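You operate a simulated robot arm through the tools that you are given. There is no shell and no other tool. Be economical: measure what you need, move in short steps, check, and stop when the job is done.

Carry out the task below with a simulated robot arm. There is one attempt and no reset: what you move stays moved.

JOB
Turn the meter plate down to 4 mA, switch off and unplug it.
Fine: by the orange dial; black dial back to 26; the plug comes out after the switch is off and goes in the middle well of the black tray. Leave the rest.

The check looks at the end state, three seconds after you hand in, the way a careful person would. Anything else that was tipped, shoved, dropped, spilled or broken makes it a failure.

ROBOT AND FRAMES
A 6-joint arm with a two-finger parallel gripper, fixed in place. Base frame: the origin is at the foot of the arm, x ahead of it, y to its left, z up. Readings come in m, degrees, newtons and seconds.
Its first joint turns from -66.0 to 66.0 degrees. Payload 2.9 kg.
The TCP is the grasp point between the finger pads, 0.03 m short of the fingertips. In the tool frame z runs along the fingers and y along their closing line. Largest opening 0.11 m; finger width 0.02, thickness 0.01; the body of the gripper, 0.048 by 0.112 m, starts 0.055 m behind the TCP.
Orientation is told as [roll, pitch, yaw] about the base's x, y, z axes, in that order, counted from this pose: with the fingers straight down and closing along the base's y, the tool's x points along the base's -x, its y along +y and its z along -z.

CONTROLS
- The arm moves only by the tool drive_tool. Its argument "commands" is one flat list of numbers, 6 for each row, row after row: the shift along the tool's x, y, z in m, then the turn, a rotation vector about the tool's x, y, z in degrees. In form: [tx, ty, tz, ax, ay, az, tx, ty, tz, ax, ay, az, ...]. A call has 1 to 8 rows; each row is the pose to reach, as a shift and turn from the pose commanded when the call began, along the tool's axes at that moment. "gripper" is the finger opening in m, from 0 to 0.11, set as the call begins (left out, the last holds). Each row takes 0.2 s and may step no farther than 0.05 m and 8.6 degrees from the row before; otherwise, or with a gripper value out of range, the whole call is refused. A pose out of reach is approached as far as the arm can. The call stops where the force on the tool passes 40 N (or 10 N more than at its start, if that is more) or the arm is blocked; 0.2 s more then pass. Each finger travels about 0.108 m/s and halts on what it meets, pressing with about 25 N; the grip force reading is that of the motor and also rises with nothing between the fingers. The clock runs only during rows and for 0.2 s after the last one: add rows that repeat a pose to give the fingers time. It gives the time, the measured TCP pose, the force on the tool (base axes), the opening and the grip force at its end, in the units of the frame above (readings bear some noise), and new pictures: "pictures" is both (left out), scene, wrist or none.
- Cameras (640 x 400 px; columns grow to the right, rows downward): "scene" is fixed at [0.0611, 0.414, 1.4041]; the picture's right is [-0.91, -0.42, 0.00], its down [-0.16, 0.34, -0.93] and it looks along [0.39, -0.84, -0.38] (base axes); focal length 312 px, centre (320, 200). "wrist" rides on the gripper at [0.072, 0.017, -0.103] in the tool frame; the picture's right is [-0.23, 0.97, 0.00], its down [-0.76, -0.18, -0.62] and it looks along [-0.61, -0.14, 0.78] (tool axes); focal length 222 px, centre (320, 200). There is no depth. A picture from a camera that has moved, and an enlarged one, comes with that camera's place and axes in the base frame and with its lens.
- zoom(camera, box): a new picture of the part [left, top, right, bottom] of that camera's present view, enlarged. The clock stands still meanwhile.
- hand_in(): hands the job in; it is judged then, once.

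Go step by step. Nothing tells you positions but the pictures and the camera data: compare them with the known pose of the tool, close in by small moves and look again before you grip or let go. The budget is 120 turns and 170 pictures, counting those below and the enlarged ones. Unless the task says otherwise, let go and move clear before handing in, and close with one line.

The tools are called after "Call:" as a command line: name --argument value ..., lists and objects as JSON in quotes. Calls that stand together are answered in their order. drive_tool: Moves the arm, as the interface text tells. Its arguments: {"type":"object","properties":{"commands":{"type":"array"},"gripper":{"type":"number"},"pictures":{"type":"string","enum":["both","scene","wrist","none"]}},"required":["commands"]} The other tools are called the same way: zoom (camera, box) takes an enlarged picture of a part of a camera's view; hand_in () hands the job in.

At the start:

```text
time: 0.0
ee_pos: [0.3508, -0.0825, 1.2808]
orientation: [0.0, 0.1, 0.0]
force: [-0.4, -0.4, 0.7]
finger_gap: 0.11
grasp_force: 0.0
```

scene: 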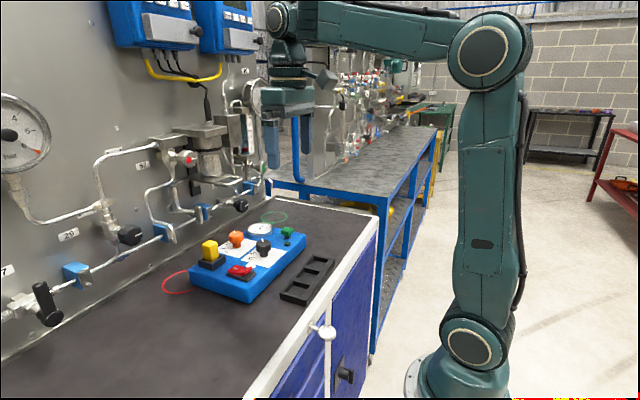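
wrist: 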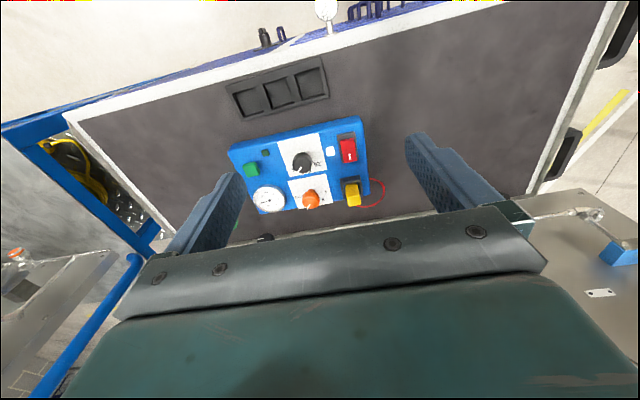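

I see a blue meter plate with an orange dial, black dial, red switch, yellow plug and green part, with a black three-well tray beside it. I'll enlarge both views first.

Call:
zoom --camera "wrist" --box '[210, 40, 400, 230]'

Call:
zoom --camera "scene" --box '[150, 190, 350, 315]'

```text
2.11 times, centred on (305, 135) of wrist
camera zoom: at [0.2779, -0.0652, 1.3833], right [0.23, 0.97, 0.0], down [0.76, -0.18, 0.62], along [0.61, -0.14, -0.78], focal length 468 px, centre (352, 337)
```

zoom: 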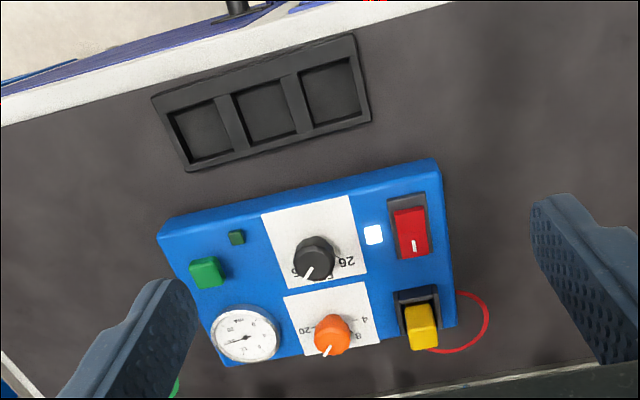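

```text
3.20 times, centred on (250, 252) of scene
camera zoom: at [0.0611, 0.414, 1.4041], right [-0.91, -0.42, 0.0], down [-0.16, 0.34, -0.93], along [0.39, -0.84, -0.38], focal length 998 px, centre (544, 32)
```

zoom: 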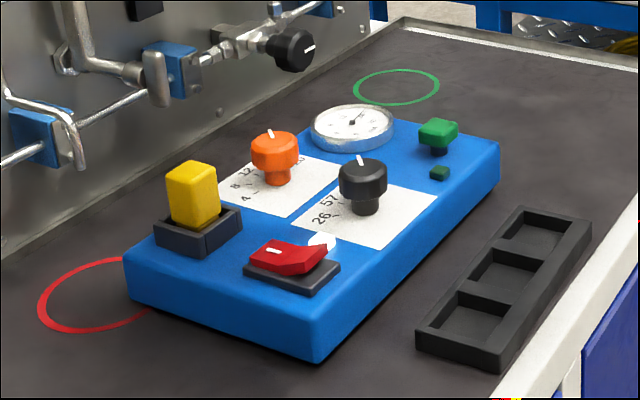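

By triangulating the two views, I get the orange dial at about (0.57, -0.15, 1.00). That puts the table top near z≈0.93, not the stated 0.45, so I'll trust the pictures. I'm moving closer for a better view.

Call:
drive_tool --commands '[-0.02, -0.02, 0.02, 0, 0, 0, -0.04, -0.04, 0.04, 0, 0, 0, -0.06, -0.06, 0.06, 0, 0, 0, -0.08, -0.07, 0.08, 0, 0, 0]'

Call:
zoom --camera "wrist" --box '[160, 0, 480, 200]'

```text
time: 1.0
ee_pos: [0.4322, -0.1522, 1.2005]
orientation: [0.0, -0.1, -0.1]
force: [0.2, -1.0, -0.1]
finger_gap: 0.1099
grasp_force: 0.2
camera wrist: at [0.3591, -0.1356, 1.3021], right [0.23, 0.97, 0.0], down [0.76, -0.18, 0.62], along [0.61, -0.14, -0.78], focal length 222 px, centre (320, 200)
```

scene: 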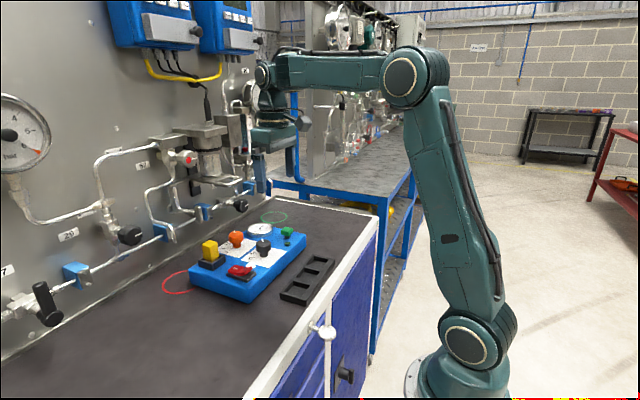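
wrist: 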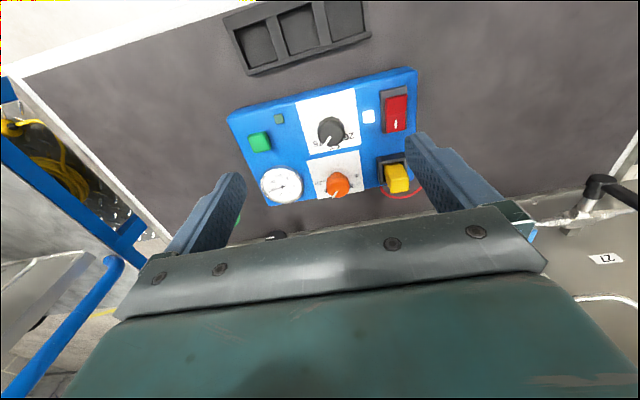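

```text
2.00 times, centred on (320, 100) of wrist
camera zoom: at [0.3591, -0.1356, 1.3021], right [0.23, 0.97, 0.0], down [0.76, -0.18, 0.62], along [0.61, -0.14, -0.78], focal length 444 px, centre (320, 400)
```

zoom: 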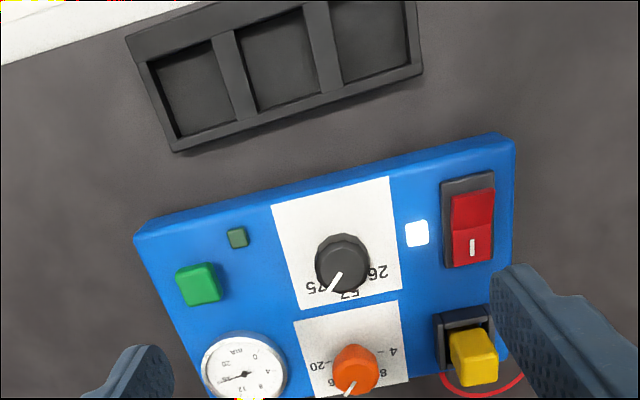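

The knobs are at roughly black (0.479, -0.146), orange (0.569, -0.154), switch (0.480, -0.053) and plug (0.568, -0.060). I'm going lower to read the scales.

Call:
drive_tool --commands '[-0.01, 0.02, 0.03, 0, 0, 0, -0.02, 0.03, 0.06, 0, 0, 0, -0.03, 0.04, 0.08, 0, 0, 0, -0.03, 0.04, 0.08, 0, 0, 0]' --pictures "wrist"

Call:
zoom --camera "wrist" --box '[200, 60, 440, 210]'

Call:
zoom --camera "scene" --box '[190, 215, 310, 290]'

```text
time: 2.0
ee_pos: [0.4607, -0.1116, 1.1213]
orientation: [0.0, -0.1, -0.1]
force: [0.0, -0.5, 0.7]
finger_gap: 0.11
grasp_force: 0.0
camera wrist: at [0.3888, -0.0943, 1.2246], right [0.23, 0.97, 0.0], down [0.76, -0.18, 0.62], along [0.61, -0.14, -0.78], focal length 222 px, centre (320, 200)
```

wrist: 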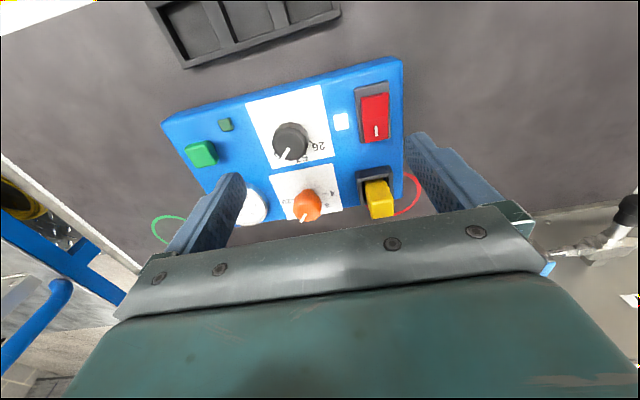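

```text
2.67 times, centred on (320, 135) of wrist
camera zoom: at [0.3888, -0.0943, 1.2246], right [0.23, 0.97, 0.0], down [0.76, -0.18, 0.62], along [0.61, -0.14, -0.78], focal length 592 px, centre (320, 373)
```

zoom: 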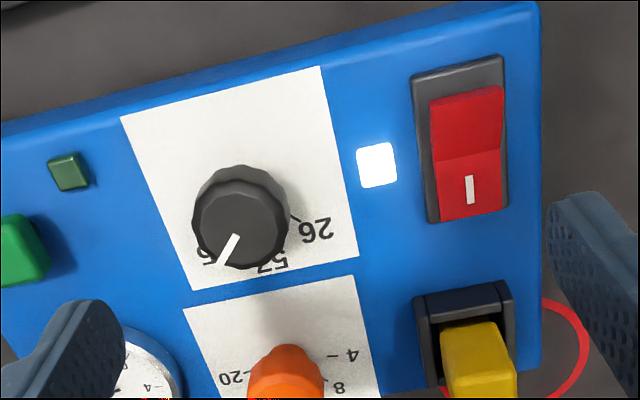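

```text
5.33 times, centred on (250, 252) of scene
camera zoom: at [0.0611, 0.414, 1.4041], right [-0.91, -0.42, 0.0], down [-0.16, 0.34, -0.93], along [0.39, -0.84, -0.38], focal length 1662 px, centre (693, -80)
```

zoom: 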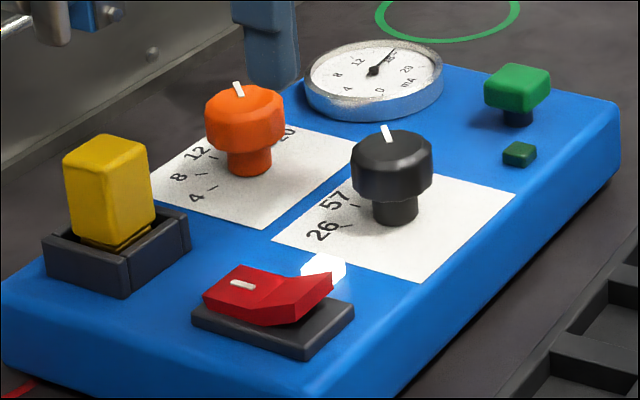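

The switch is on, with its I end down, so I need to press the end nearer the robot. The orange dial and the meter show 16 and the black dial shows 75. I'll turn black first, by about +92° counter-clockwise to 26, so I'm pre-rotating the tool above it.

Call:
drive_tool --commands '[-0.003, -0.006, 0.007, 0, 0, 8, -0.006, -0.012, 0.014, 0, 0, 16, -0.009, -0.018, 0.02, 0, 0, 24, -0.012, -0.024, 0.027, 0, 0, 32, -0.015, -0.03, 0.034, 0, 0, 40, -0.018, -0.035, 0.041, 0, 0, 46, -0.018, -0.035, 0.041, 0, 0, 46]' --gripper 0.065

Call:
zoom --camera "scene" --box '[190, 195, 310, 270]'

```text
time: 3.6
ee_pos: [0.4792, -0.1477, 1.0802]
orientation: [0.1, 0.0, -46.1]
force: [0.4, 0.0, 1.3]
finger_gap: 0.065
grasp_force: 0.0
camera wrist: at [0.4414, -0.0837, 1.1828], right [0.86, 0.51, 0.0], down [0.4, -0.67, 0.62], along [0.32, -0.54, -0.78], focal length 222 px, centre (320, 200)
```

scene: 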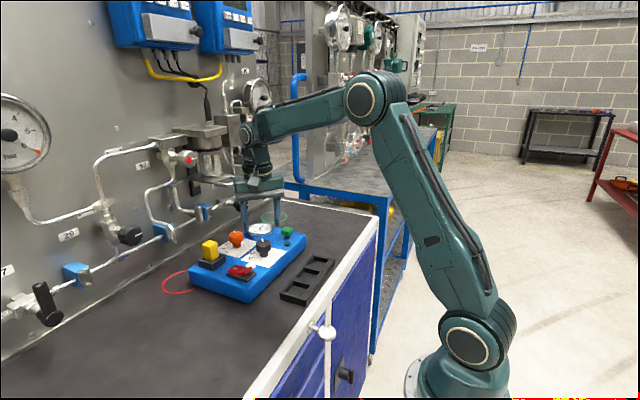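
wrist: 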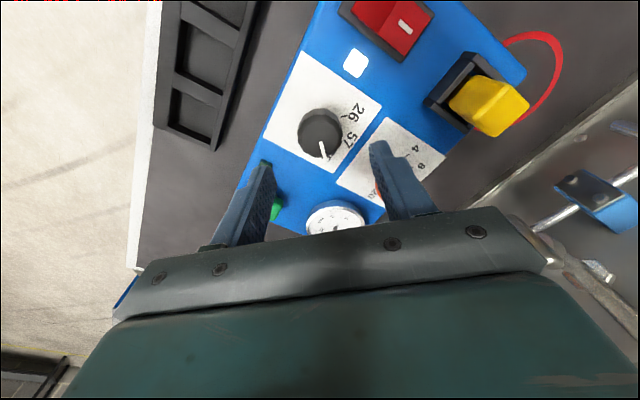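

```text
5.33 times, centred on (250, 232) of scene
camera zoom: at [0.0611, 0.414, 1.4041], right [-0.91, -0.42, 0.0], down [-0.16, 0.34, -0.93], along [0.39, -0.84, -0.38], focal length 1662 px, centre (693, 27)
```

zoom: 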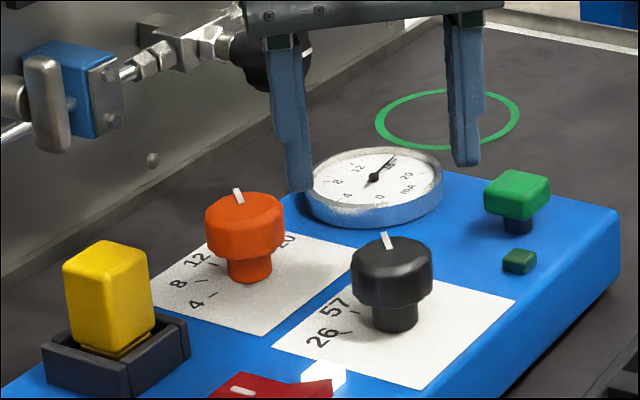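

The black knob is centred under the tool at about (0.478, -0.146). I'm descending around it and checking before I grip.

Call:
drive_tool --commands '[0, 0.001, 0.02, 0, 0, 0, 0, 0.001, 0.04, 0, 0, 0, 0, 0.001, 0.055, 0, 0, 0, 0, 0.001, 0.068, 0, 0, 0]' --pictures "none"

Call:
zoom --camera "scene" --box '[190, 195, 310, 270]'

Call:
zoom --camera "wrist" --box '[200, 60, 440, 210]'

```text
time: 4.6
ee_pos: [0.4813, -0.1471, 1.0109]
orientation: [0.0, 0.0, -46.1]
force: [0.4, -1.0, 0.0]
finger_gap: 0.0649
grasp_force: 0.2
```

```text
5.33 times, centred on (250, 232) of scene
camera zoom: at [0.0611, 0.414, 1.4041], right [-0.91, -0.42, 0.0], down [-0.16, 0.34, -0.93], along [0.39, -0.84, -0.38], focal length 1662 px, centre (693, 27)
```

zoom: 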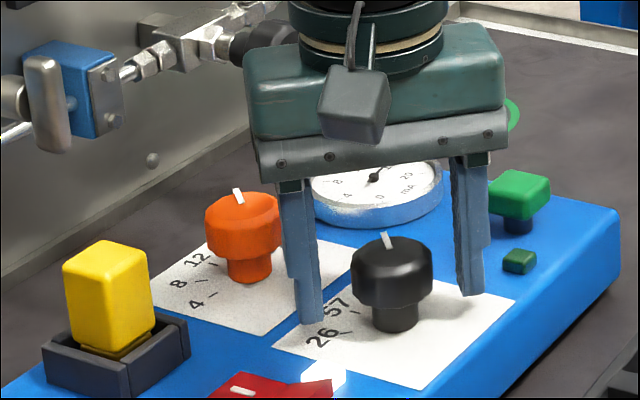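

```text
2.67 times, centred on (320, 135) of wrist
camera zoom: at [0.4416, -0.0823, 1.114], right [0.86, 0.51, 0.0], down [0.4, -0.67, 0.62], along [0.32, -0.53, -0.78], focal length 592 px, centre (320, 373)
```

zoom: 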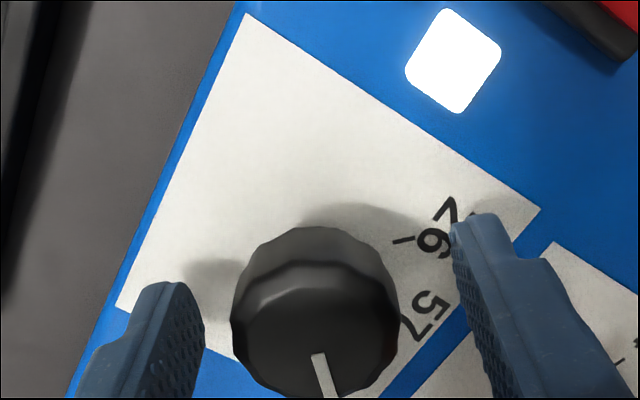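

The knob sits between the fingers, a touch toward the left one. I'm shifting 2 mm and gripping.

Call:
drive_tool --commands '[0, -0.002, 0, 0, 0, 0]' --pictures "none"

Call:
drive_tool --commands '[0, 0, 0, 0, 0, 0, 0, 0, 0, 0, 0, 0, 0, 0, 0, 0, 0, 0]' --gripper 0.03 --pictures "none"

Call:
zoom --camera "wrist" --box '[200, 60, 440, 210]'

```text
time: 5.0
ee_pos: [0.4775, -0.1485, 1.0107]
orientation: [0.1, 0.0, -46.0]
force: [0.0, 0.5, 0.2]
finger_gap: 0.065
grasp_force: 0.0
```

```text
time: 5.8
ee_pos: [0.4782, -0.1463, 1.0104]
orientation: [0.1, -0.1, -46.0]
force: [4.9, 3.5, 0.0]
finger_gap: 0.0375
grasp_force: 24.6
```

```text
2.67 times, centred on (320, 135) of wrist
camera zoom: at [0.4404, -0.0832, 1.1138], right [0.86, 0.51, 0.0], down [0.4, -0.67, 0.62], along [0.32, -0.53, -0.78], focal length 592 px, centre (320, 373)
```

zoom: 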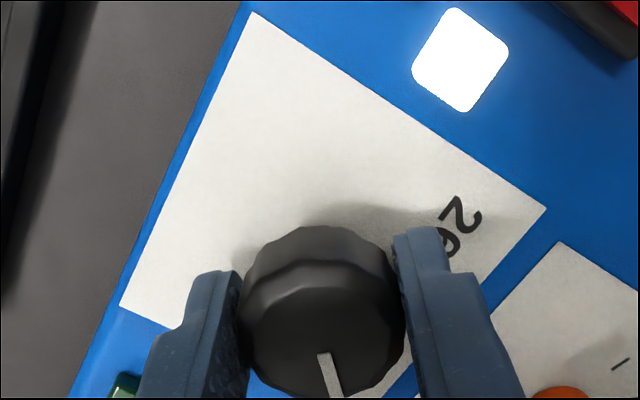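

The knob is gripped at a 37 mm opening. I'm turning it counter-clockwise and watching that the pointer follows.

Call:
drive_tool --commands '[0, 0.001, 0, 0, 0, -6, 0, 0.0015, 0, 0, 0, -14, 0, 0.0015, 0, 0, 0, -22, 0, 0.0015, 0, 0, 0, -30, 0, 0.0015, 0, 0, 0, -38, 0, 0.0015, 0, 0, 0, -46]' --pictures "none"

Call:
zoom --camera "wrist" --box '[200, 90, 440, 240]'

Call:
zoom --camera "scene" --box '[190, 195, 310, 270]'

```text
time: 7.2
ee_pos: [0.4783, -0.1486, 1.0121]
orientation: [0.0, 0.1, 0.0]
force: [-2.3, -17.0, 0.2]
finger_gap: 0.0374
grasp_force: 25.0
```

```text
2.67 times, centred on (320, 165) of wrist
camera zoom: at [0.4062, -0.1308, 1.1139], right [0.23, 0.97, 0.0], down [0.76, -0.18, 0.62], along [0.61, -0.14, -0.78], focal length 592 px, centre (320, 293)
```

zoom: 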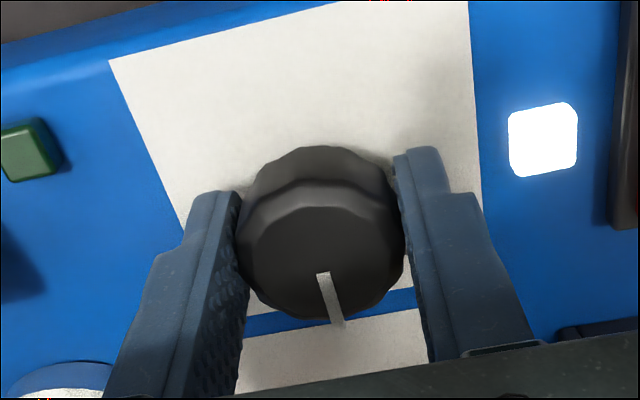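

```text
5.33 times, centred on (250, 232) of scene
camera zoom: at [0.0612, 0.4134, 1.4043], right [-0.91, -0.42, 0.0], down [-0.16, 0.34, -0.93], along [0.39, -0.84, -0.38], focal length 1662 px, centre (693, 27)
```

zoom: 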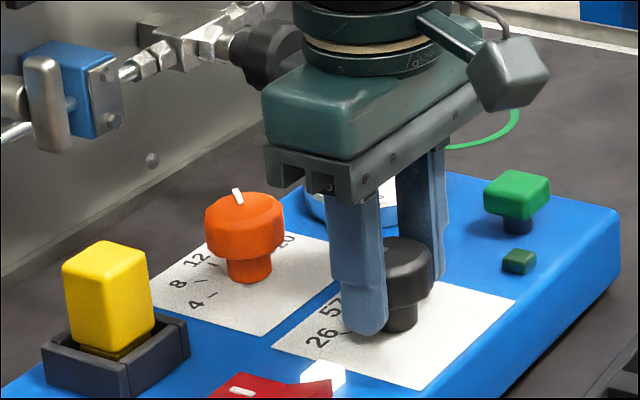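

The pointer follows and now sits at 57. The side load is a little high, so I'm easing it and turning the remaining ~46° to 26.

Call:
drive_tool --commands '[0, -0.0015, 0, 0, 0, -6, 0, -0.0015, 0, 0, 0, -14, 0, -0.0015, 0, 0, 0, -22, 0, -0.0015, 0, 0, 0, -30, 0, -0.0015, 0, 0, 0, -38, 0, -0.0015, 0, 0, 0, -46]' --pictures "none"

Call:
zoom --camera "wrist" --box '[200, 90, 440, 240]'

Call:
zoom --camera "scene" --box '[190, 195, 310, 270]'

```text
time: 8.6
ee_pos: [0.4794, -0.1484, 1.0122]
orientation: [0.0, 0.0, 46.1]
force: [-8.2, -5.0, 0.8]
finger_gap: 0.0375
grasp_force: 25.2
```

```text
2.67 times, centred on (320, 165) of wrist
camera zoom: at [0.4171, -0.189, 1.1142], right [-0.55, 0.84, 0.0], down [0.66, 0.43, 0.62], along [0.52, 0.34, -0.78], focal length 592 px, centre (320, 293)
```

zoom: 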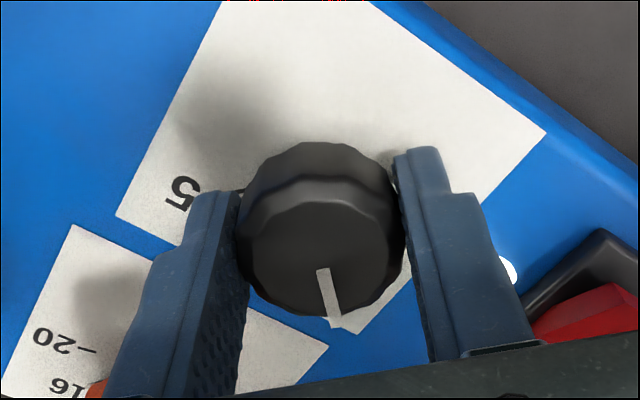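

```text
5.33 times, centred on (250, 232) of scene
camera zoom: at [0.061, 0.4138, 1.4042], right [-0.91, -0.42, 0.0], down [-0.16, 0.34, -0.93], along [0.39, -0.84, -0.38], focal length 1662 px, centre (693, 27)
```

zoom: 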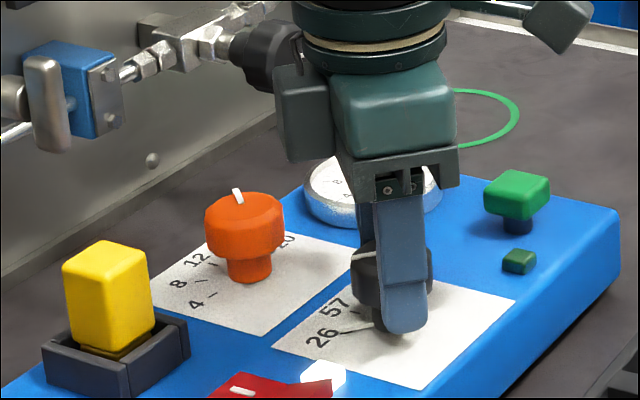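

The pointer seems to be at 26. I'm releasing, rising and checking.

Call:
drive_tool --commands '[0, 0, 0, 0, 0, 0, 0, 0, 0, 0, 0, 0, 0, 0, -0.03, 0, 0, 0, 0, 0, -0.07, 0, 0, 0, 0, 0, -0.09, 0, 0, 0]' --gripper 0.065 --pictures "none"

Call:
zoom --camera "wrist" --box '[200, 60, 440, 210]'

Call:
zoom --camera "scene" --box '[200, 210, 296, 270]'

```text
time: 9.8
ee_pos: [0.4779, -0.1469, 1.1023]
orientation: [0.1, 0.0, 45.9]
force: [0.3, -0.4, 0.6]
finger_gap: 0.0649
grasp_force: 0.0
```

```text
2.67 times, centred on (320, 135) of wrist
camera zoom: at [0.4158, -0.1882, 1.2043], right [-0.54, 0.84, 0.0], down [0.66, 0.42, 0.62], along [0.52, 0.34, -0.78], focal length 592 px, centre (320, 373)
```

zoom: 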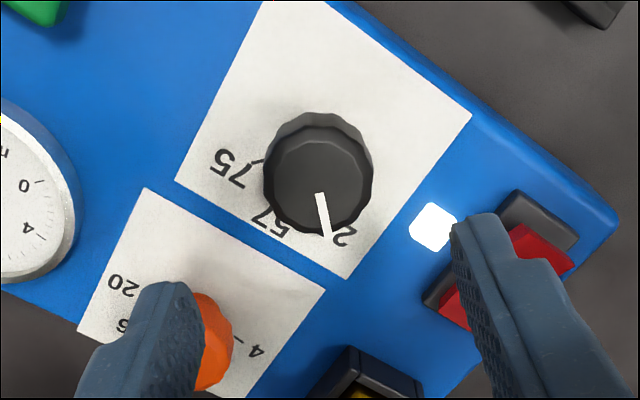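

```text
6.67 times, centred on (248, 240) of scene
camera zoom: at [0.0611, 0.414, 1.4041], right [-0.91, -0.42, 0.0], down [-0.16, 0.34, -0.93], along [0.39, -0.84, -0.38], focal length 2078 px, centre (800, -67)
```

zoom: 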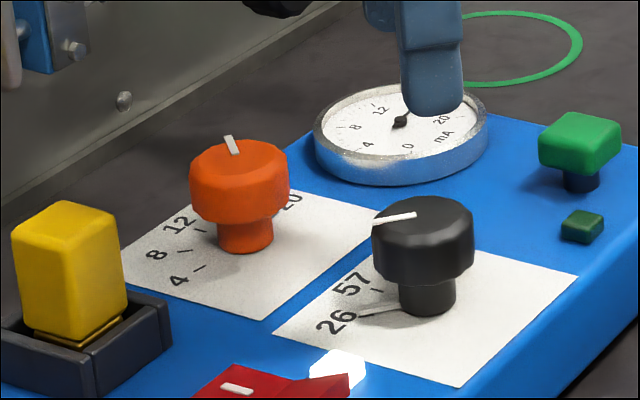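

The pointer is close to 26, but I want an unobstructed view of the tick. I'm rotating the tool to the other side, which I also need as the pre-rotation for the orange dial.

Call:
drive_tool --commands '[0, 0, 0, 0, 0, 8, 0, 0, 0, 0, 0, 16, 0, 0, 0, 0, 0, 24, 0, 0, 0, 0, 0, 32, 0, 0, 0, 0, 0, 40, 0, 0, 0, 0, 0, 48, 0, 0, 0, 0, 0, 56, 0, 0, 0, 0, 0, 64]' --pictures "none"

Call:
drive_tool --commands '[0, 0, 0, 0, 0, 8, 0, 0, 0, 0, 0, 16, 0, 0, 0, 0, 0, 24, 0, 0, 0, 0, 0, 32, 0, 0, 0, 0, 0, 40]' --pictures "none"

Call:
zoom --camera "wrist" --box '[240, 60, 432, 180]'

```text
time: 11.6
ee_pos: [0.479, -0.1486, 1.1028]
orientation: [0.0, 0.0, -18.3]
force: [-1.2, -0.5, 0.0]
finger_gap: 0.065
grasp_force: 0.0
```

```text
time: 12.8
ee_pos: [0.479, -0.1481, 1.1013]
orientation: [0.1, 0.0, -58.1]
force: [0.0, 0.2, -0.5]
finger_gap: 0.0649
grasp_force: 0.0
```

```text
3.33 times, centred on (336, 120) of wrist
camera zoom: at [0.4548, -0.0778, 1.2047], right [0.95, 0.32, 0.0], down [0.25, -0.74, 0.62], along [0.2, -0.59, -0.78], focal length 740 px, centre (267, 467)
```

zoom: 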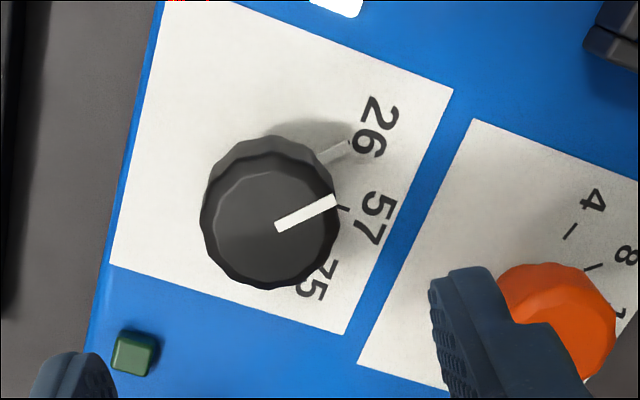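

Call:
zoom --camera "wrist" --box '[296, 80, 376, 130]'

Call:
zoom --camera "scene" --box '[236, 235, 276, 260]'

```text
8.00 times, centred on (336, 105) of wrist
camera zoom: at [0.4548, -0.0778, 1.2047], right [0.95, 0.32, 0.0], down [0.25, -0.74, 0.62], along [0.2, -0.59, -0.78], focal length 1777 px, centre (192, 960)
```

zoom: 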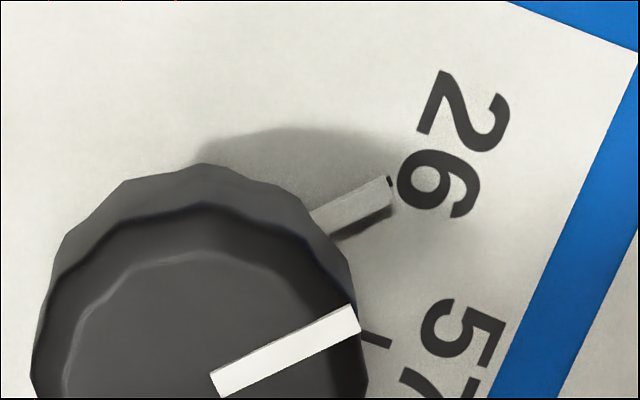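

```text
16.00 times, centred on (256, 248) of scene
camera zoom: at [0.0611, 0.414, 1.4041], right [-0.91, -0.42, 0.0], down [-0.16, 0.34, -0.93], along [0.39, -0.84, -0.38], focal length 4988 px, centre (1344, -560)
```

zoom: 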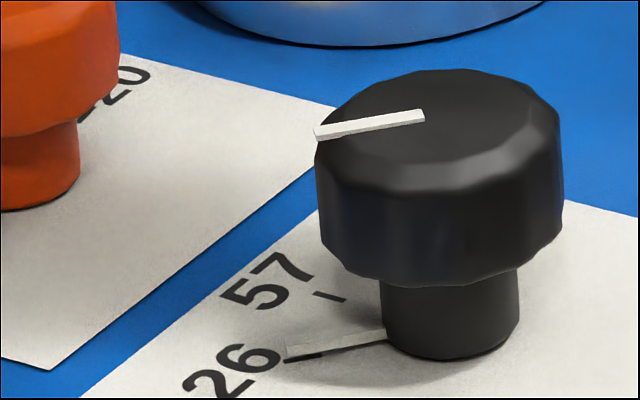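

The lower pointer bar sits right on the 26 tick, within about 1°, so black is done. Next I'm moving over the orange dial at about (0.569, -0.152).

Call:
drive_tool --commands '[-0.017, 0.0245, 0, 0, 0, 0, -0.035, 0.049, 0, 0, 0, 0, -0.052, 0.0736, 0, 0, 0, 0, -0.052, 0.0736, 0, 0, 0, 0]'

Call:
zoom --camera "wrist" --box '[200, 60, 440, 210]'

Call:
zoom --camera "scene" --box '[170, 160, 314, 250]'

```text
time: 13.8
ee_pos: [0.5705, -0.1535, 1.1019]
orientation: [0.1, 0.1, -58.0]
force: [0.1, 0.5, -0.3]
finger_gap: 0.0648
grasp_force: 0.1
camera wrist: at [0.5458, -0.0829, 1.2046], right [0.95, 0.32, 0.0], down [0.25, -0.74, 0.62], along [0.2, -0.59, -0.78], focal length 222 px, centre (320, 200)
```

scene: 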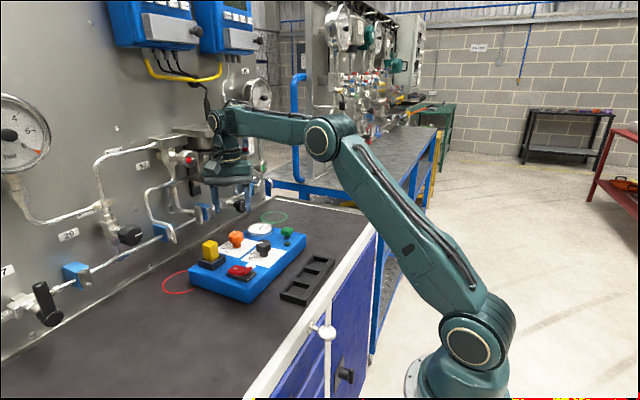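
wrist: 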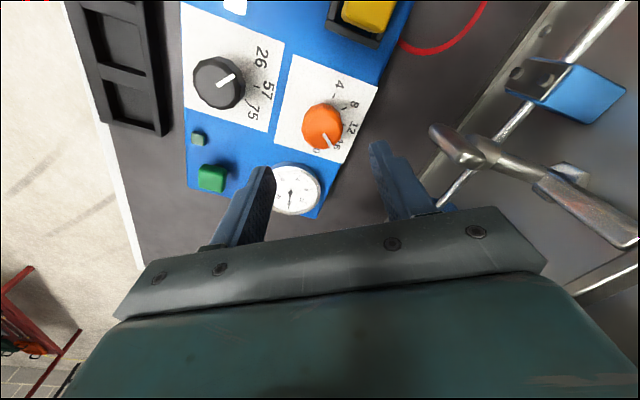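

```text
2.67 times, centred on (320, 135) of wrist
camera zoom: at [0.5458, -0.0829, 1.2046], right [0.95, 0.32, 0.0], down [0.25, -0.74, 0.62], along [0.2, -0.59, -0.78], focal length 592 px, centre (320, 373)
```

zoom: 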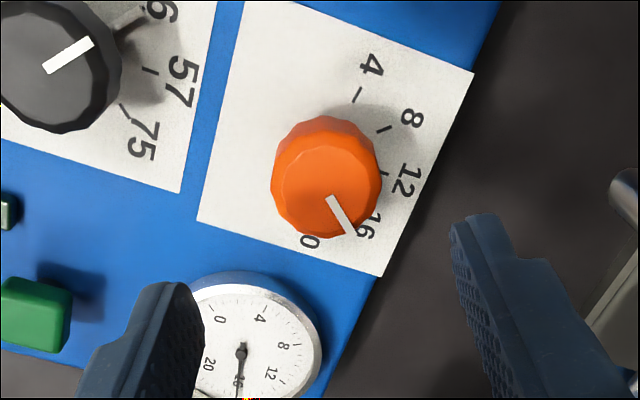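

```text
4.44 times, centred on (242, 205) of scene
camera zoom: at [0.0611, 0.414, 1.4041], right [-0.91, -0.42, 0.0], down [-0.16, 0.34, -0.93], along [0.39, -0.84, -0.38], focal length 1385 px, centre (667, 178)
```

zoom: 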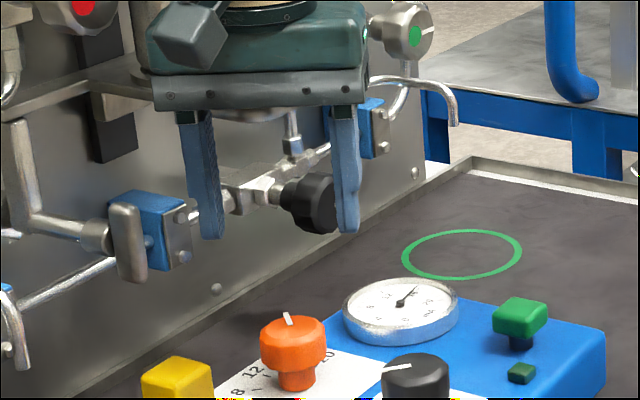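

The reach is fine, and the orange dial is at about (0.571, -0.156) with its pointer at 16. The 4 tick is at about 76°, so the turn is about +115°. I'm descending and gripping.

Call:
drive_tool --commands '[-0.0026, -0.0005, 0.03, 0, 0, 0, -0.0026, -0.0005, 0.06, 0, 0, 0, -0.0026, -0.0005, 0.09, 0, 0, 0, -0.0026, -0.0005, 0.09, 0, 0, 0]' --pictures "none"

Call:
zoom --camera "wrist" --box '[200, 80, 440, 230]'

Call:
zoom --camera "scene" --box '[170, 180, 314, 270]'

```text
time: 14.3
ee_pos: [0.5733, -0.1556, 1.0823]
orientation: [1.1, -1.1, -58.0]
force: [-12.8, 4.3, 8.1]
finger_gap: 0.0648
grasp_force: 0.0
stopped in row 2: the force on the tool passed its limit (the readings are from after the stop); the commanded pose is now the measured one
```

```text
2.67 times, centred on (320, 155) of wrist
camera zoom: at [0.5456, -0.0845, 1.1837], right [0.95, 0.32, 0.02], down [0.24, -0.74, 0.64], along [0.22, -0.6, -0.77], focal length 592 px, centre (320, 320)
```

zoom: 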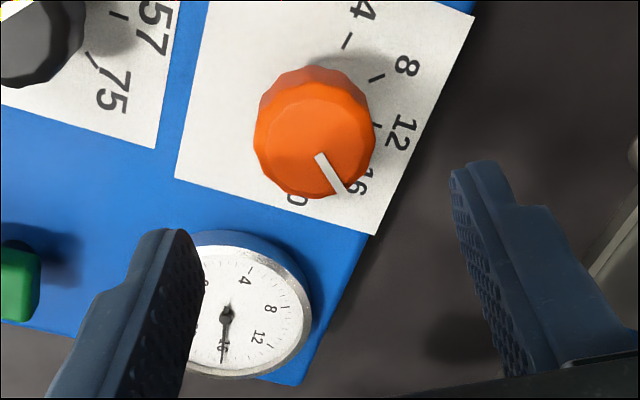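

```text
4.44 times, centred on (242, 225) of scene
camera zoom: at [0.0605, 0.4142, 1.4041], right [-0.91, -0.42, 0.0], down [-0.16, 0.34, -0.93], along [0.39, -0.84, -0.38], focal length 1385 px, centre (667, 89)
```

zoom: 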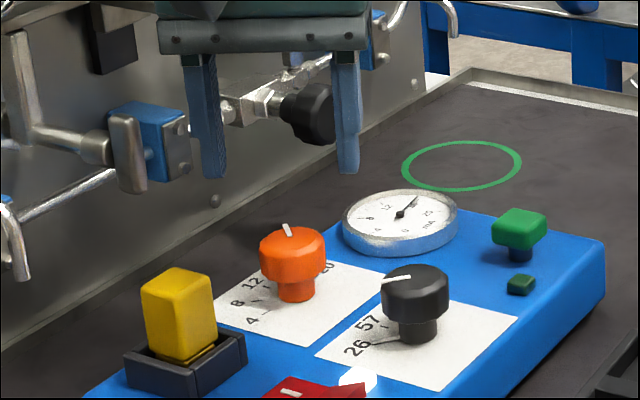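

The tool touched something on the wall side, with force pushing it back in -x. I'm looking at where before moving on.

Call:
zoom --camera "scene" --box '[130, 100, 290, 200]'

Call:
zoom --camera "wrist" --box '[0, 0, 640, 400]'

```text
4.00 times, centred on (210, 150) of scene
camera zoom: at [0.0605, 0.4142, 1.4041], right [-0.91, -0.42, 0.0], down [-0.16, 0.34, -0.93], along [0.39, -0.84, -0.38], focal length 1247 px, centre (760, 400)
```

zoom: 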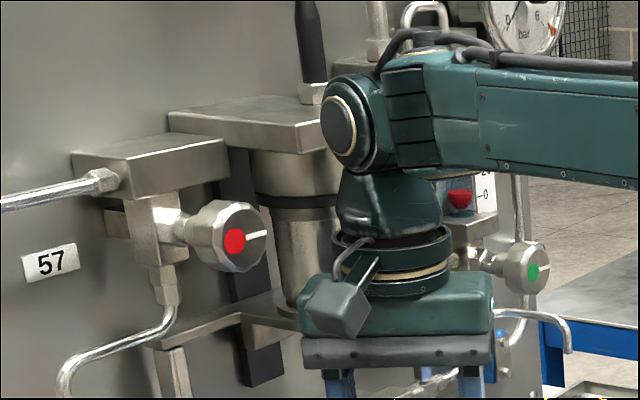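

```text
1.00 times, centred on (320, 200) of wrist
camera zoom: at [0.5456, -0.0845, 1.1837], right [0.95, 0.32, 0.02], down [0.24, -0.74, 0.64], along [0.22, -0.6, -0.77], focal length 222 px, centre (320, 200)
```

zoom: 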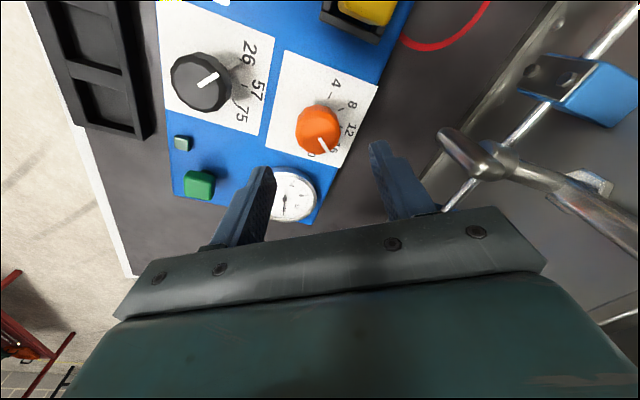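

The corner of the gripper body met a wall bracket near (0.63, -0.13, 1.14). I'll back off, undo the small tilt, and use smaller yaw angles of ±29° with two grips.

Call:
drive_tool --commands '[0.005, -0.008, -0.005, 0, 0, 0, 0.0106, -0.017, -0.02, 1.1, 1.1, 0, 0.0106, -0.017, -0.04, 1.1, 1.1, 0, 0.0106, -0.017, -0.04, 1.1, 1.1, 0]' --pictures "none"

Call:
drive_tool --commands '[0, 0, 0, 0, 0, -8, 0, 0, 0, 0, 0, -16, 0, 0, 0, 0, 0, -24, 0, 0, 0, 0, 0, -29, 0, 0, 0, 0, 0, -29]'

Call:
zoom --camera "scene" --box '[130, 100, 290, 200]'

```text
time: 15.3
ee_pos: [0.5525, -0.1565, 1.1197]
orientation: [-0.1, -0.1, -58.0]
force: [0.0, 0.2, -0.3]
finger_gap: 0.0649
grasp_force: 0.0
```

```text
time: 16.5
ee_pos: [0.5526, -0.1564, 1.1204]
orientation: [0.0, -0.1, -28.9]
force: [0.3, 1.1, -0.2]
finger_gap: 0.0648
grasp_force: 0.1
camera wrist: at [0.497, -0.1058, 1.2222], right [0.67, 0.74, 0.0], down [0.58, -0.52, 0.62], along [0.46, -0.42, -0.78], focal length 222 px, centre (320, 200)
```

scene: 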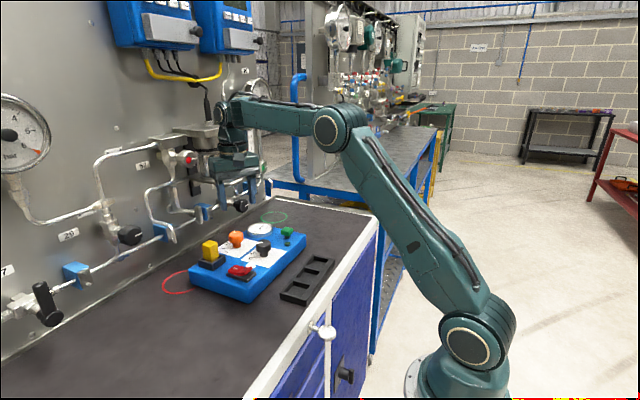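
wrist: 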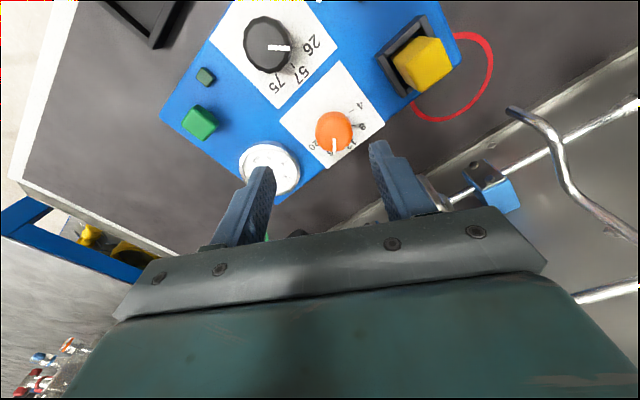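

```text
4.00 times, centred on (210, 150) of scene
camera zoom: at [0.0611, 0.414, 1.4041], right [-0.91, -0.42, 0.0], down [-0.16, 0.34, -0.93], along [0.39, -0.84, -0.38], focal length 1247 px, centre (760, 400)
```

zoom: 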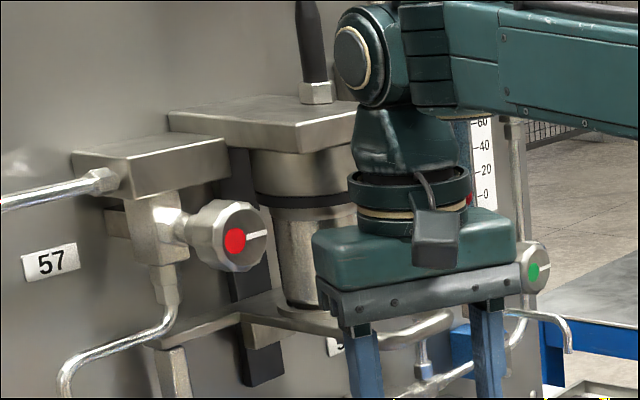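

The bracket front lip is near x≈0.63, and with yaw -29° the body reaches only about 0.62. I'm shifting over the dial and descending carefully.

Call:
drive_tool --commands '[-0.016, 0.0094, 0.015, 0, 0, 0, -0.016, 0.0094, 0.03, 0, 0, 0, -0.016, 0.0094, 0.045, 0, 0, 0, -0.016, 0.0094, 0.06, 0, 0, 0, -0.016, 0.0094, 0.075, 0, 0, 0, -0.016, 0.0094, 0.09, 0, 0, 0, -0.016, 0.0094, 0.108, 0, 0, 0]' --pictures "none"

Call:
zoom --camera "wrist" --box '[200, 80, 440, 230]'

Call:
zoom --camera "scene" --box '[170, 160, 314, 250]'

```text
time: 17.4
ee_pos: [0.5759, -0.1561, 1.0819]
orientation: [0.4, -1.8, -29.1]
force: [0.1, -0.5, 7.9]
finger_gap: 0.065
grasp_force: 0.2
stopped in row 4: the force on the tool passed its limit (the readings are from after the stop); the commanded pose is now the measured one
```

```text
2.67 times, centred on (320, 155) of wrist
camera zoom: at [0.5153, -0.1044, 1.1826], right [0.67, 0.74, 0.01], down [0.56, -0.52, 0.65], along [0.49, -0.42, -0.76], focal length 592 px, centre (320, 320)
```

zoom: 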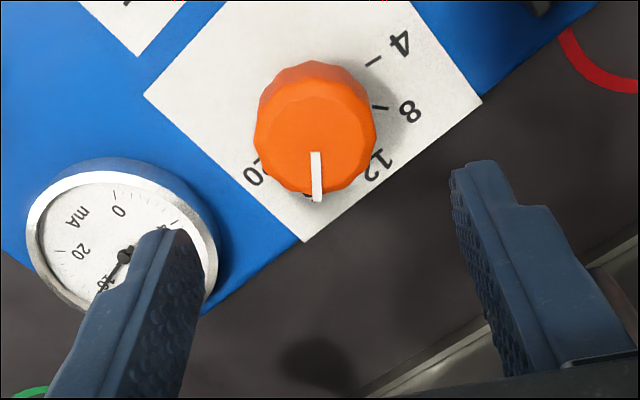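

```text
4.44 times, centred on (242, 205) of scene
camera zoom: at [0.061, 0.414, 1.4041], right [-0.91, -0.42, 0.0], down [-0.16, 0.34, -0.93], along [0.39, -0.84, -0.38], focal length 1385 px, centre (667, 178)
```

zoom: 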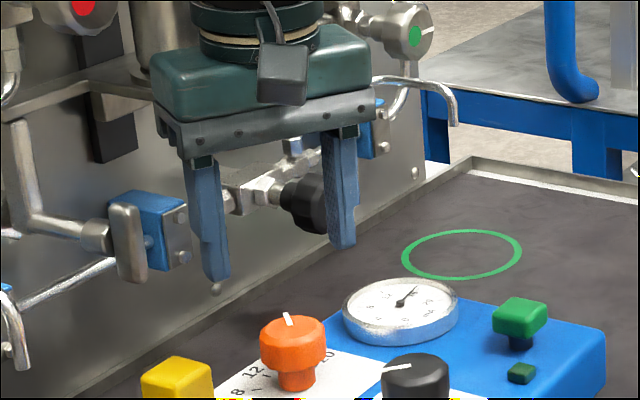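

Both contacts came at the same height. The wrist housing above meets a block on the wall near (0.62, -0.14, 1.26). I'll back off and tilt the tool 18° so the wrist stays nearer the robot; the pads stay parallel to the knob.

Call:
drive_tool --commands '[0.006, -0.003, -0.01, 0, 0, 0, 0.014, -0.008, -0.025, 0.4, 1.8, 0, 0.022, -0.012, -0.04, 0.4, -5, 0, 0.022, -0.012, -0.04, 0.4, -11, 0, 0.022, -0.012, -0.04, 0.4, -16.2, 0, 0.022, -0.012, -0.04, 0.4, -16.2, 0]'

Call:
zoom --camera "scene" --box '[130, 100, 290, 200]'

```text
time: 18.8
ee_pos: [0.5466, -0.156, 1.121]
orientation: [-0.1, -17.9, -29.0]
force: [-0.7, 0.3, -0.3]
finger_gap: 0.065
grasp_force: 0.1
camera wrist: at [0.4669, -0.0909, 1.1961], right [0.66, 0.75, 0.07], down [0.38, -0.41, 0.83], along [0.65, -0.52, -0.56], focal length 222 px, centre (320, 200)
```

scene: 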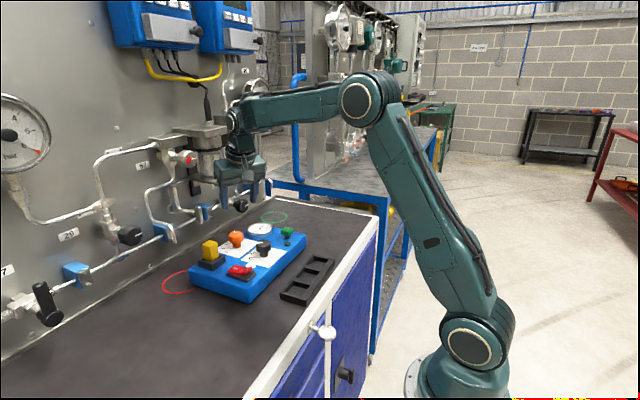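
wrist: 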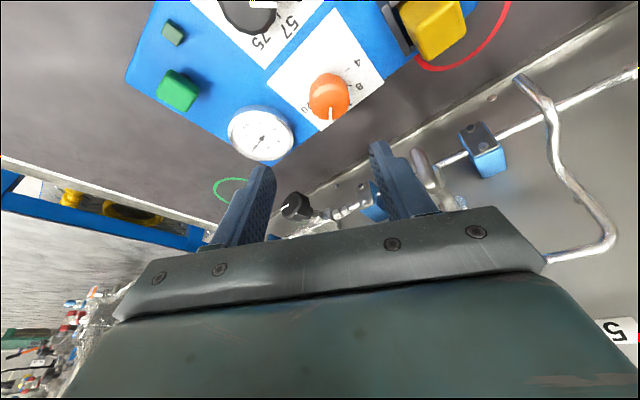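

```text
4.00 times, centred on (210, 150) of scene
camera zoom: at [0.0611, 0.414, 1.4041], right [-0.91, -0.42, 0.0], down [-0.16, 0.34, -0.93], along [0.39, -0.84, -0.38], focal length 1247 px, centre (760, 400)
```

zoom: 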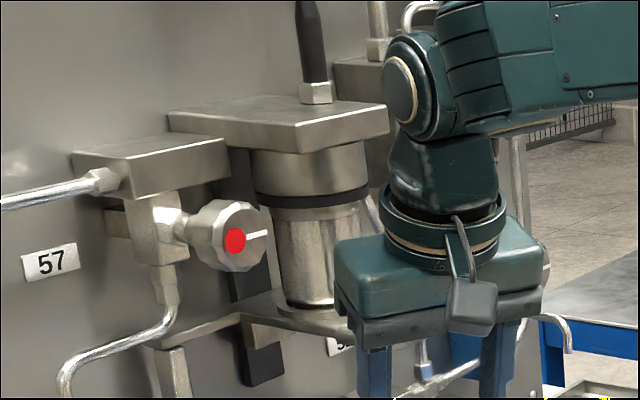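

With the tilt, the wrist housing should clear the block. I'm moving above the dial in stages, straight down along the base vertical.

Call:
drive_tool --commands '[-0.0203, 0.0119, 0.0066, 0, 0, 0, -0.0164, 0.0119, 0.0185, 0, 0, 0, -0.0126, 0.0119, 0.0304, 0, 0, 0, -0.0088, 0.0119, 0.0423, 0, 0, 0, -0.0049, 0.0119, 0.0542, 0, 0, 0, -0.0017, 0.0119, 0.064, 0, 0, 0, 0.0016, 0.0119, 0.0741, 0, 0, 0]' --pictures "none"

Call:
zoom --camera "wrist" --box '[200, 80, 440, 230]'

Call:
zoom --camera "scene" --box '[130, 120, 306, 230]'

```text
time: 20.4
ee_pos: [0.5708, -0.1529, 1.049]
orientation: [0.0, -17.7, -29.0]
force: [-0.5, 0.3, 0.3]
finger_gap: 0.0648
grasp_force: 0.0
```

```text
2.67 times, centred on (320, 155) of wrist
camera zoom: at [0.4911, -0.0903, 1.1244], right [0.66, 0.75, 0.07], down [0.38, -0.41, 0.83], along [0.65, -0.52, -0.56], focal length 592 px, centre (320, 320)
```

zoom: 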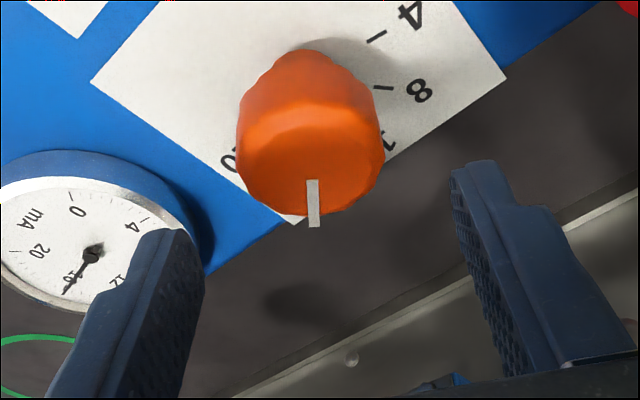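

```text
3.64 times, centred on (218, 175) of scene
camera zoom: at [0.0611, 0.414, 1.4041], right [-0.91, -0.42, 0.0], down [-0.16, 0.34, -0.93], along [0.39, -0.84, -0.38], focal length 1134 px, centre (691, 291)
```

zoom: 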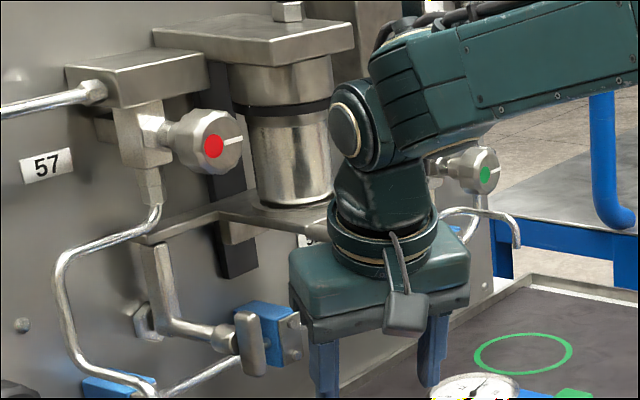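

No contact this time. I'm descending the rest of the way around the knob.

Call:
drive_tool --commands '[0.0062, -0.001, 0.019, 0, 0, 0, 0.0114, -0.001, 0.0352, 0, 0, 0, 0.0114, -0.001, 0.0352, 0, 0, 0]' --pictures "none"

Call:
zoom --camera "wrist" --box '[200, 80, 440, 230]'

Call:
zoom --camera "scene" --box '[180, 190, 308, 270]'

```text
time: 21.2
ee_pos: [0.57, -0.1549, 1.0134]
orientation: [-0.1, -17.8, -29.1]
force: [0.2, 0.4, 0.2]
finger_gap: 0.065
grasp_force: 0.2
```

```text
2.67 times, centred on (320, 155) of wrist
camera zoom: at [0.4908, -0.0911, 1.0879], right [0.66, 0.75, 0.07], down [0.38, -0.41, 0.83], along [0.64, -0.52, -0.56], focal length 592 px, centre (320, 320)
```

zoom: 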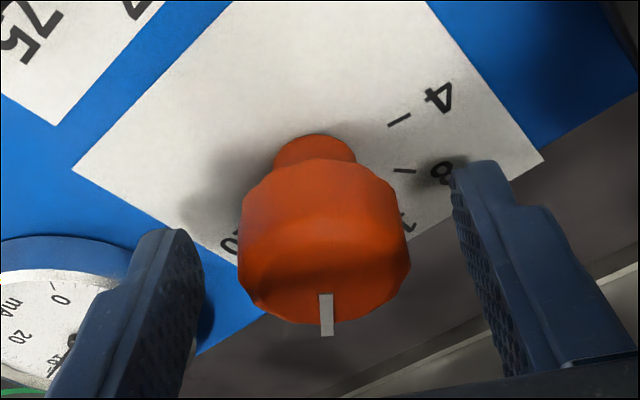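

```text
5.00 times, centred on (244, 230) of scene
camera zoom: at [0.0611, 0.414, 1.4041], right [-0.91, -0.42, 0.0], down [-0.16, 0.34, -0.93], along [0.39, -0.84, -0.38], focal length 1559 px, centre (700, 50)
```

zoom: 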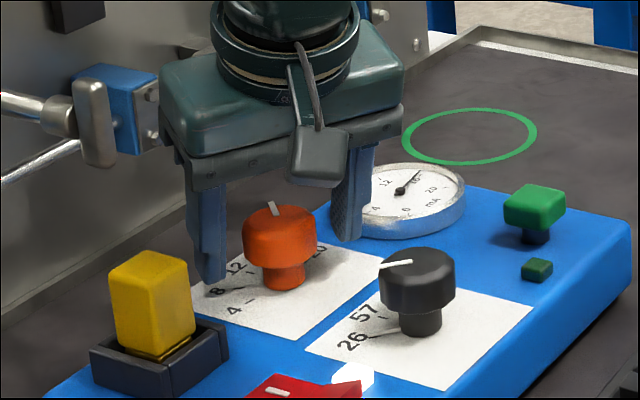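

The knob is well between the pads, so I'm gripping.

Call:
drive_tool --commands '[0, 0, 0, 0, 0, 0, 0, 0, 0, 0, 0, 0, 0, 0, 0, 0, 0, 0]' --gripper 0.03 --pictures "none"

Call:
zoom --camera "wrist" --box '[200, 80, 440, 230]'

```text
time: 22.0
ee_pos: [0.5716, -0.1542, 1.0126]
orientation: [0.0, -17.8, -28.9]
force: [5.0, 6.3, 0.2]
finger_gap: 0.0375
grasp_force: 24.8
```

```text
2.67 times, centred on (320, 155) of wrist
camera zoom: at [0.4912, -0.0904, 1.088], right [0.66, 0.75, 0.07], down [0.38, -0.41, 0.83], along [0.65, -0.52, -0.56], focal length 592 px, centre (320, 320)
```

zoom: 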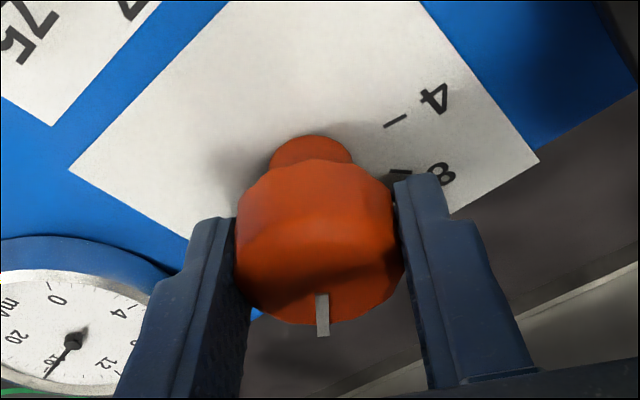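

The knob is gripped at 37.5 mm. I'm turning it 58° counter-clockwise about the vertical axis.

Call:
drive_tool --commands '[0, 0.0008, 0, -2.22, 0, -6.9, 0, 0.0008, 0, -4.44, 0, -13.8, 0, 0.0008, 0, -6.66, 0, -20.7, 0, 0.0008, 0, -8.87, 0, -27.6, 0, 0.0008, 0, -11.09, 0, -34.5, 0, 0.0008, 0, -13.31, 0, -41.4, 0, 0.0008, 0, -15.53, 0, -48.3, 0, 0.0008, 0, -17.75, 0, -55.2]' --pictures "none"

Call:
zoom --camera "wrist" --box '[200, 80, 440, 230]'

Call:
zoom --camera "scene" --box '[180, 190, 308, 270]'

```text
time: 23.8
ee_pos: [0.5709, -0.1564, 1.0119]
orientation: [0.0, -17.7, 28.9]
force: [-10.1, -4.8, 10.1]
finger_gap: 0.0374
grasp_force: 24.9
```

```text
2.67 times, centred on (320, 155) of wrist
camera zoom: at [0.4748, -0.1896, 1.0881], right [-0.28, 0.96, 0.07], down [0.55, 0.1, 0.83], along [0.78, 0.27, -0.56], focal length 592 px, centre (320, 320)
```

zoom: 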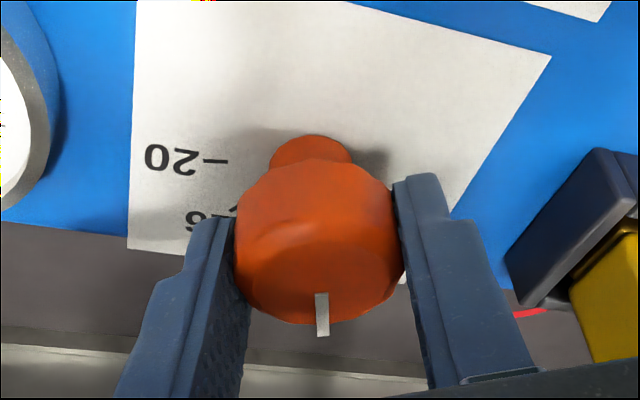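

```text
5.00 times, centred on (244, 230) of scene
camera zoom: at [0.0606, 0.4139, 1.4042], right [-0.91, -0.42, 0.0], down [-0.16, 0.34, -0.93], along [0.39, -0.84, -0.38], focal length 1559 px, centre (700, 50)
```

zoom: 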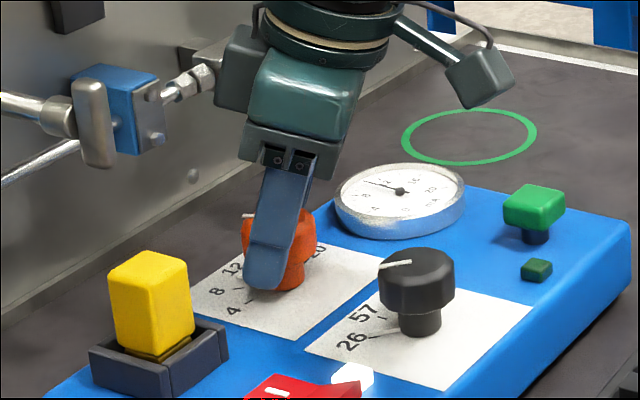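

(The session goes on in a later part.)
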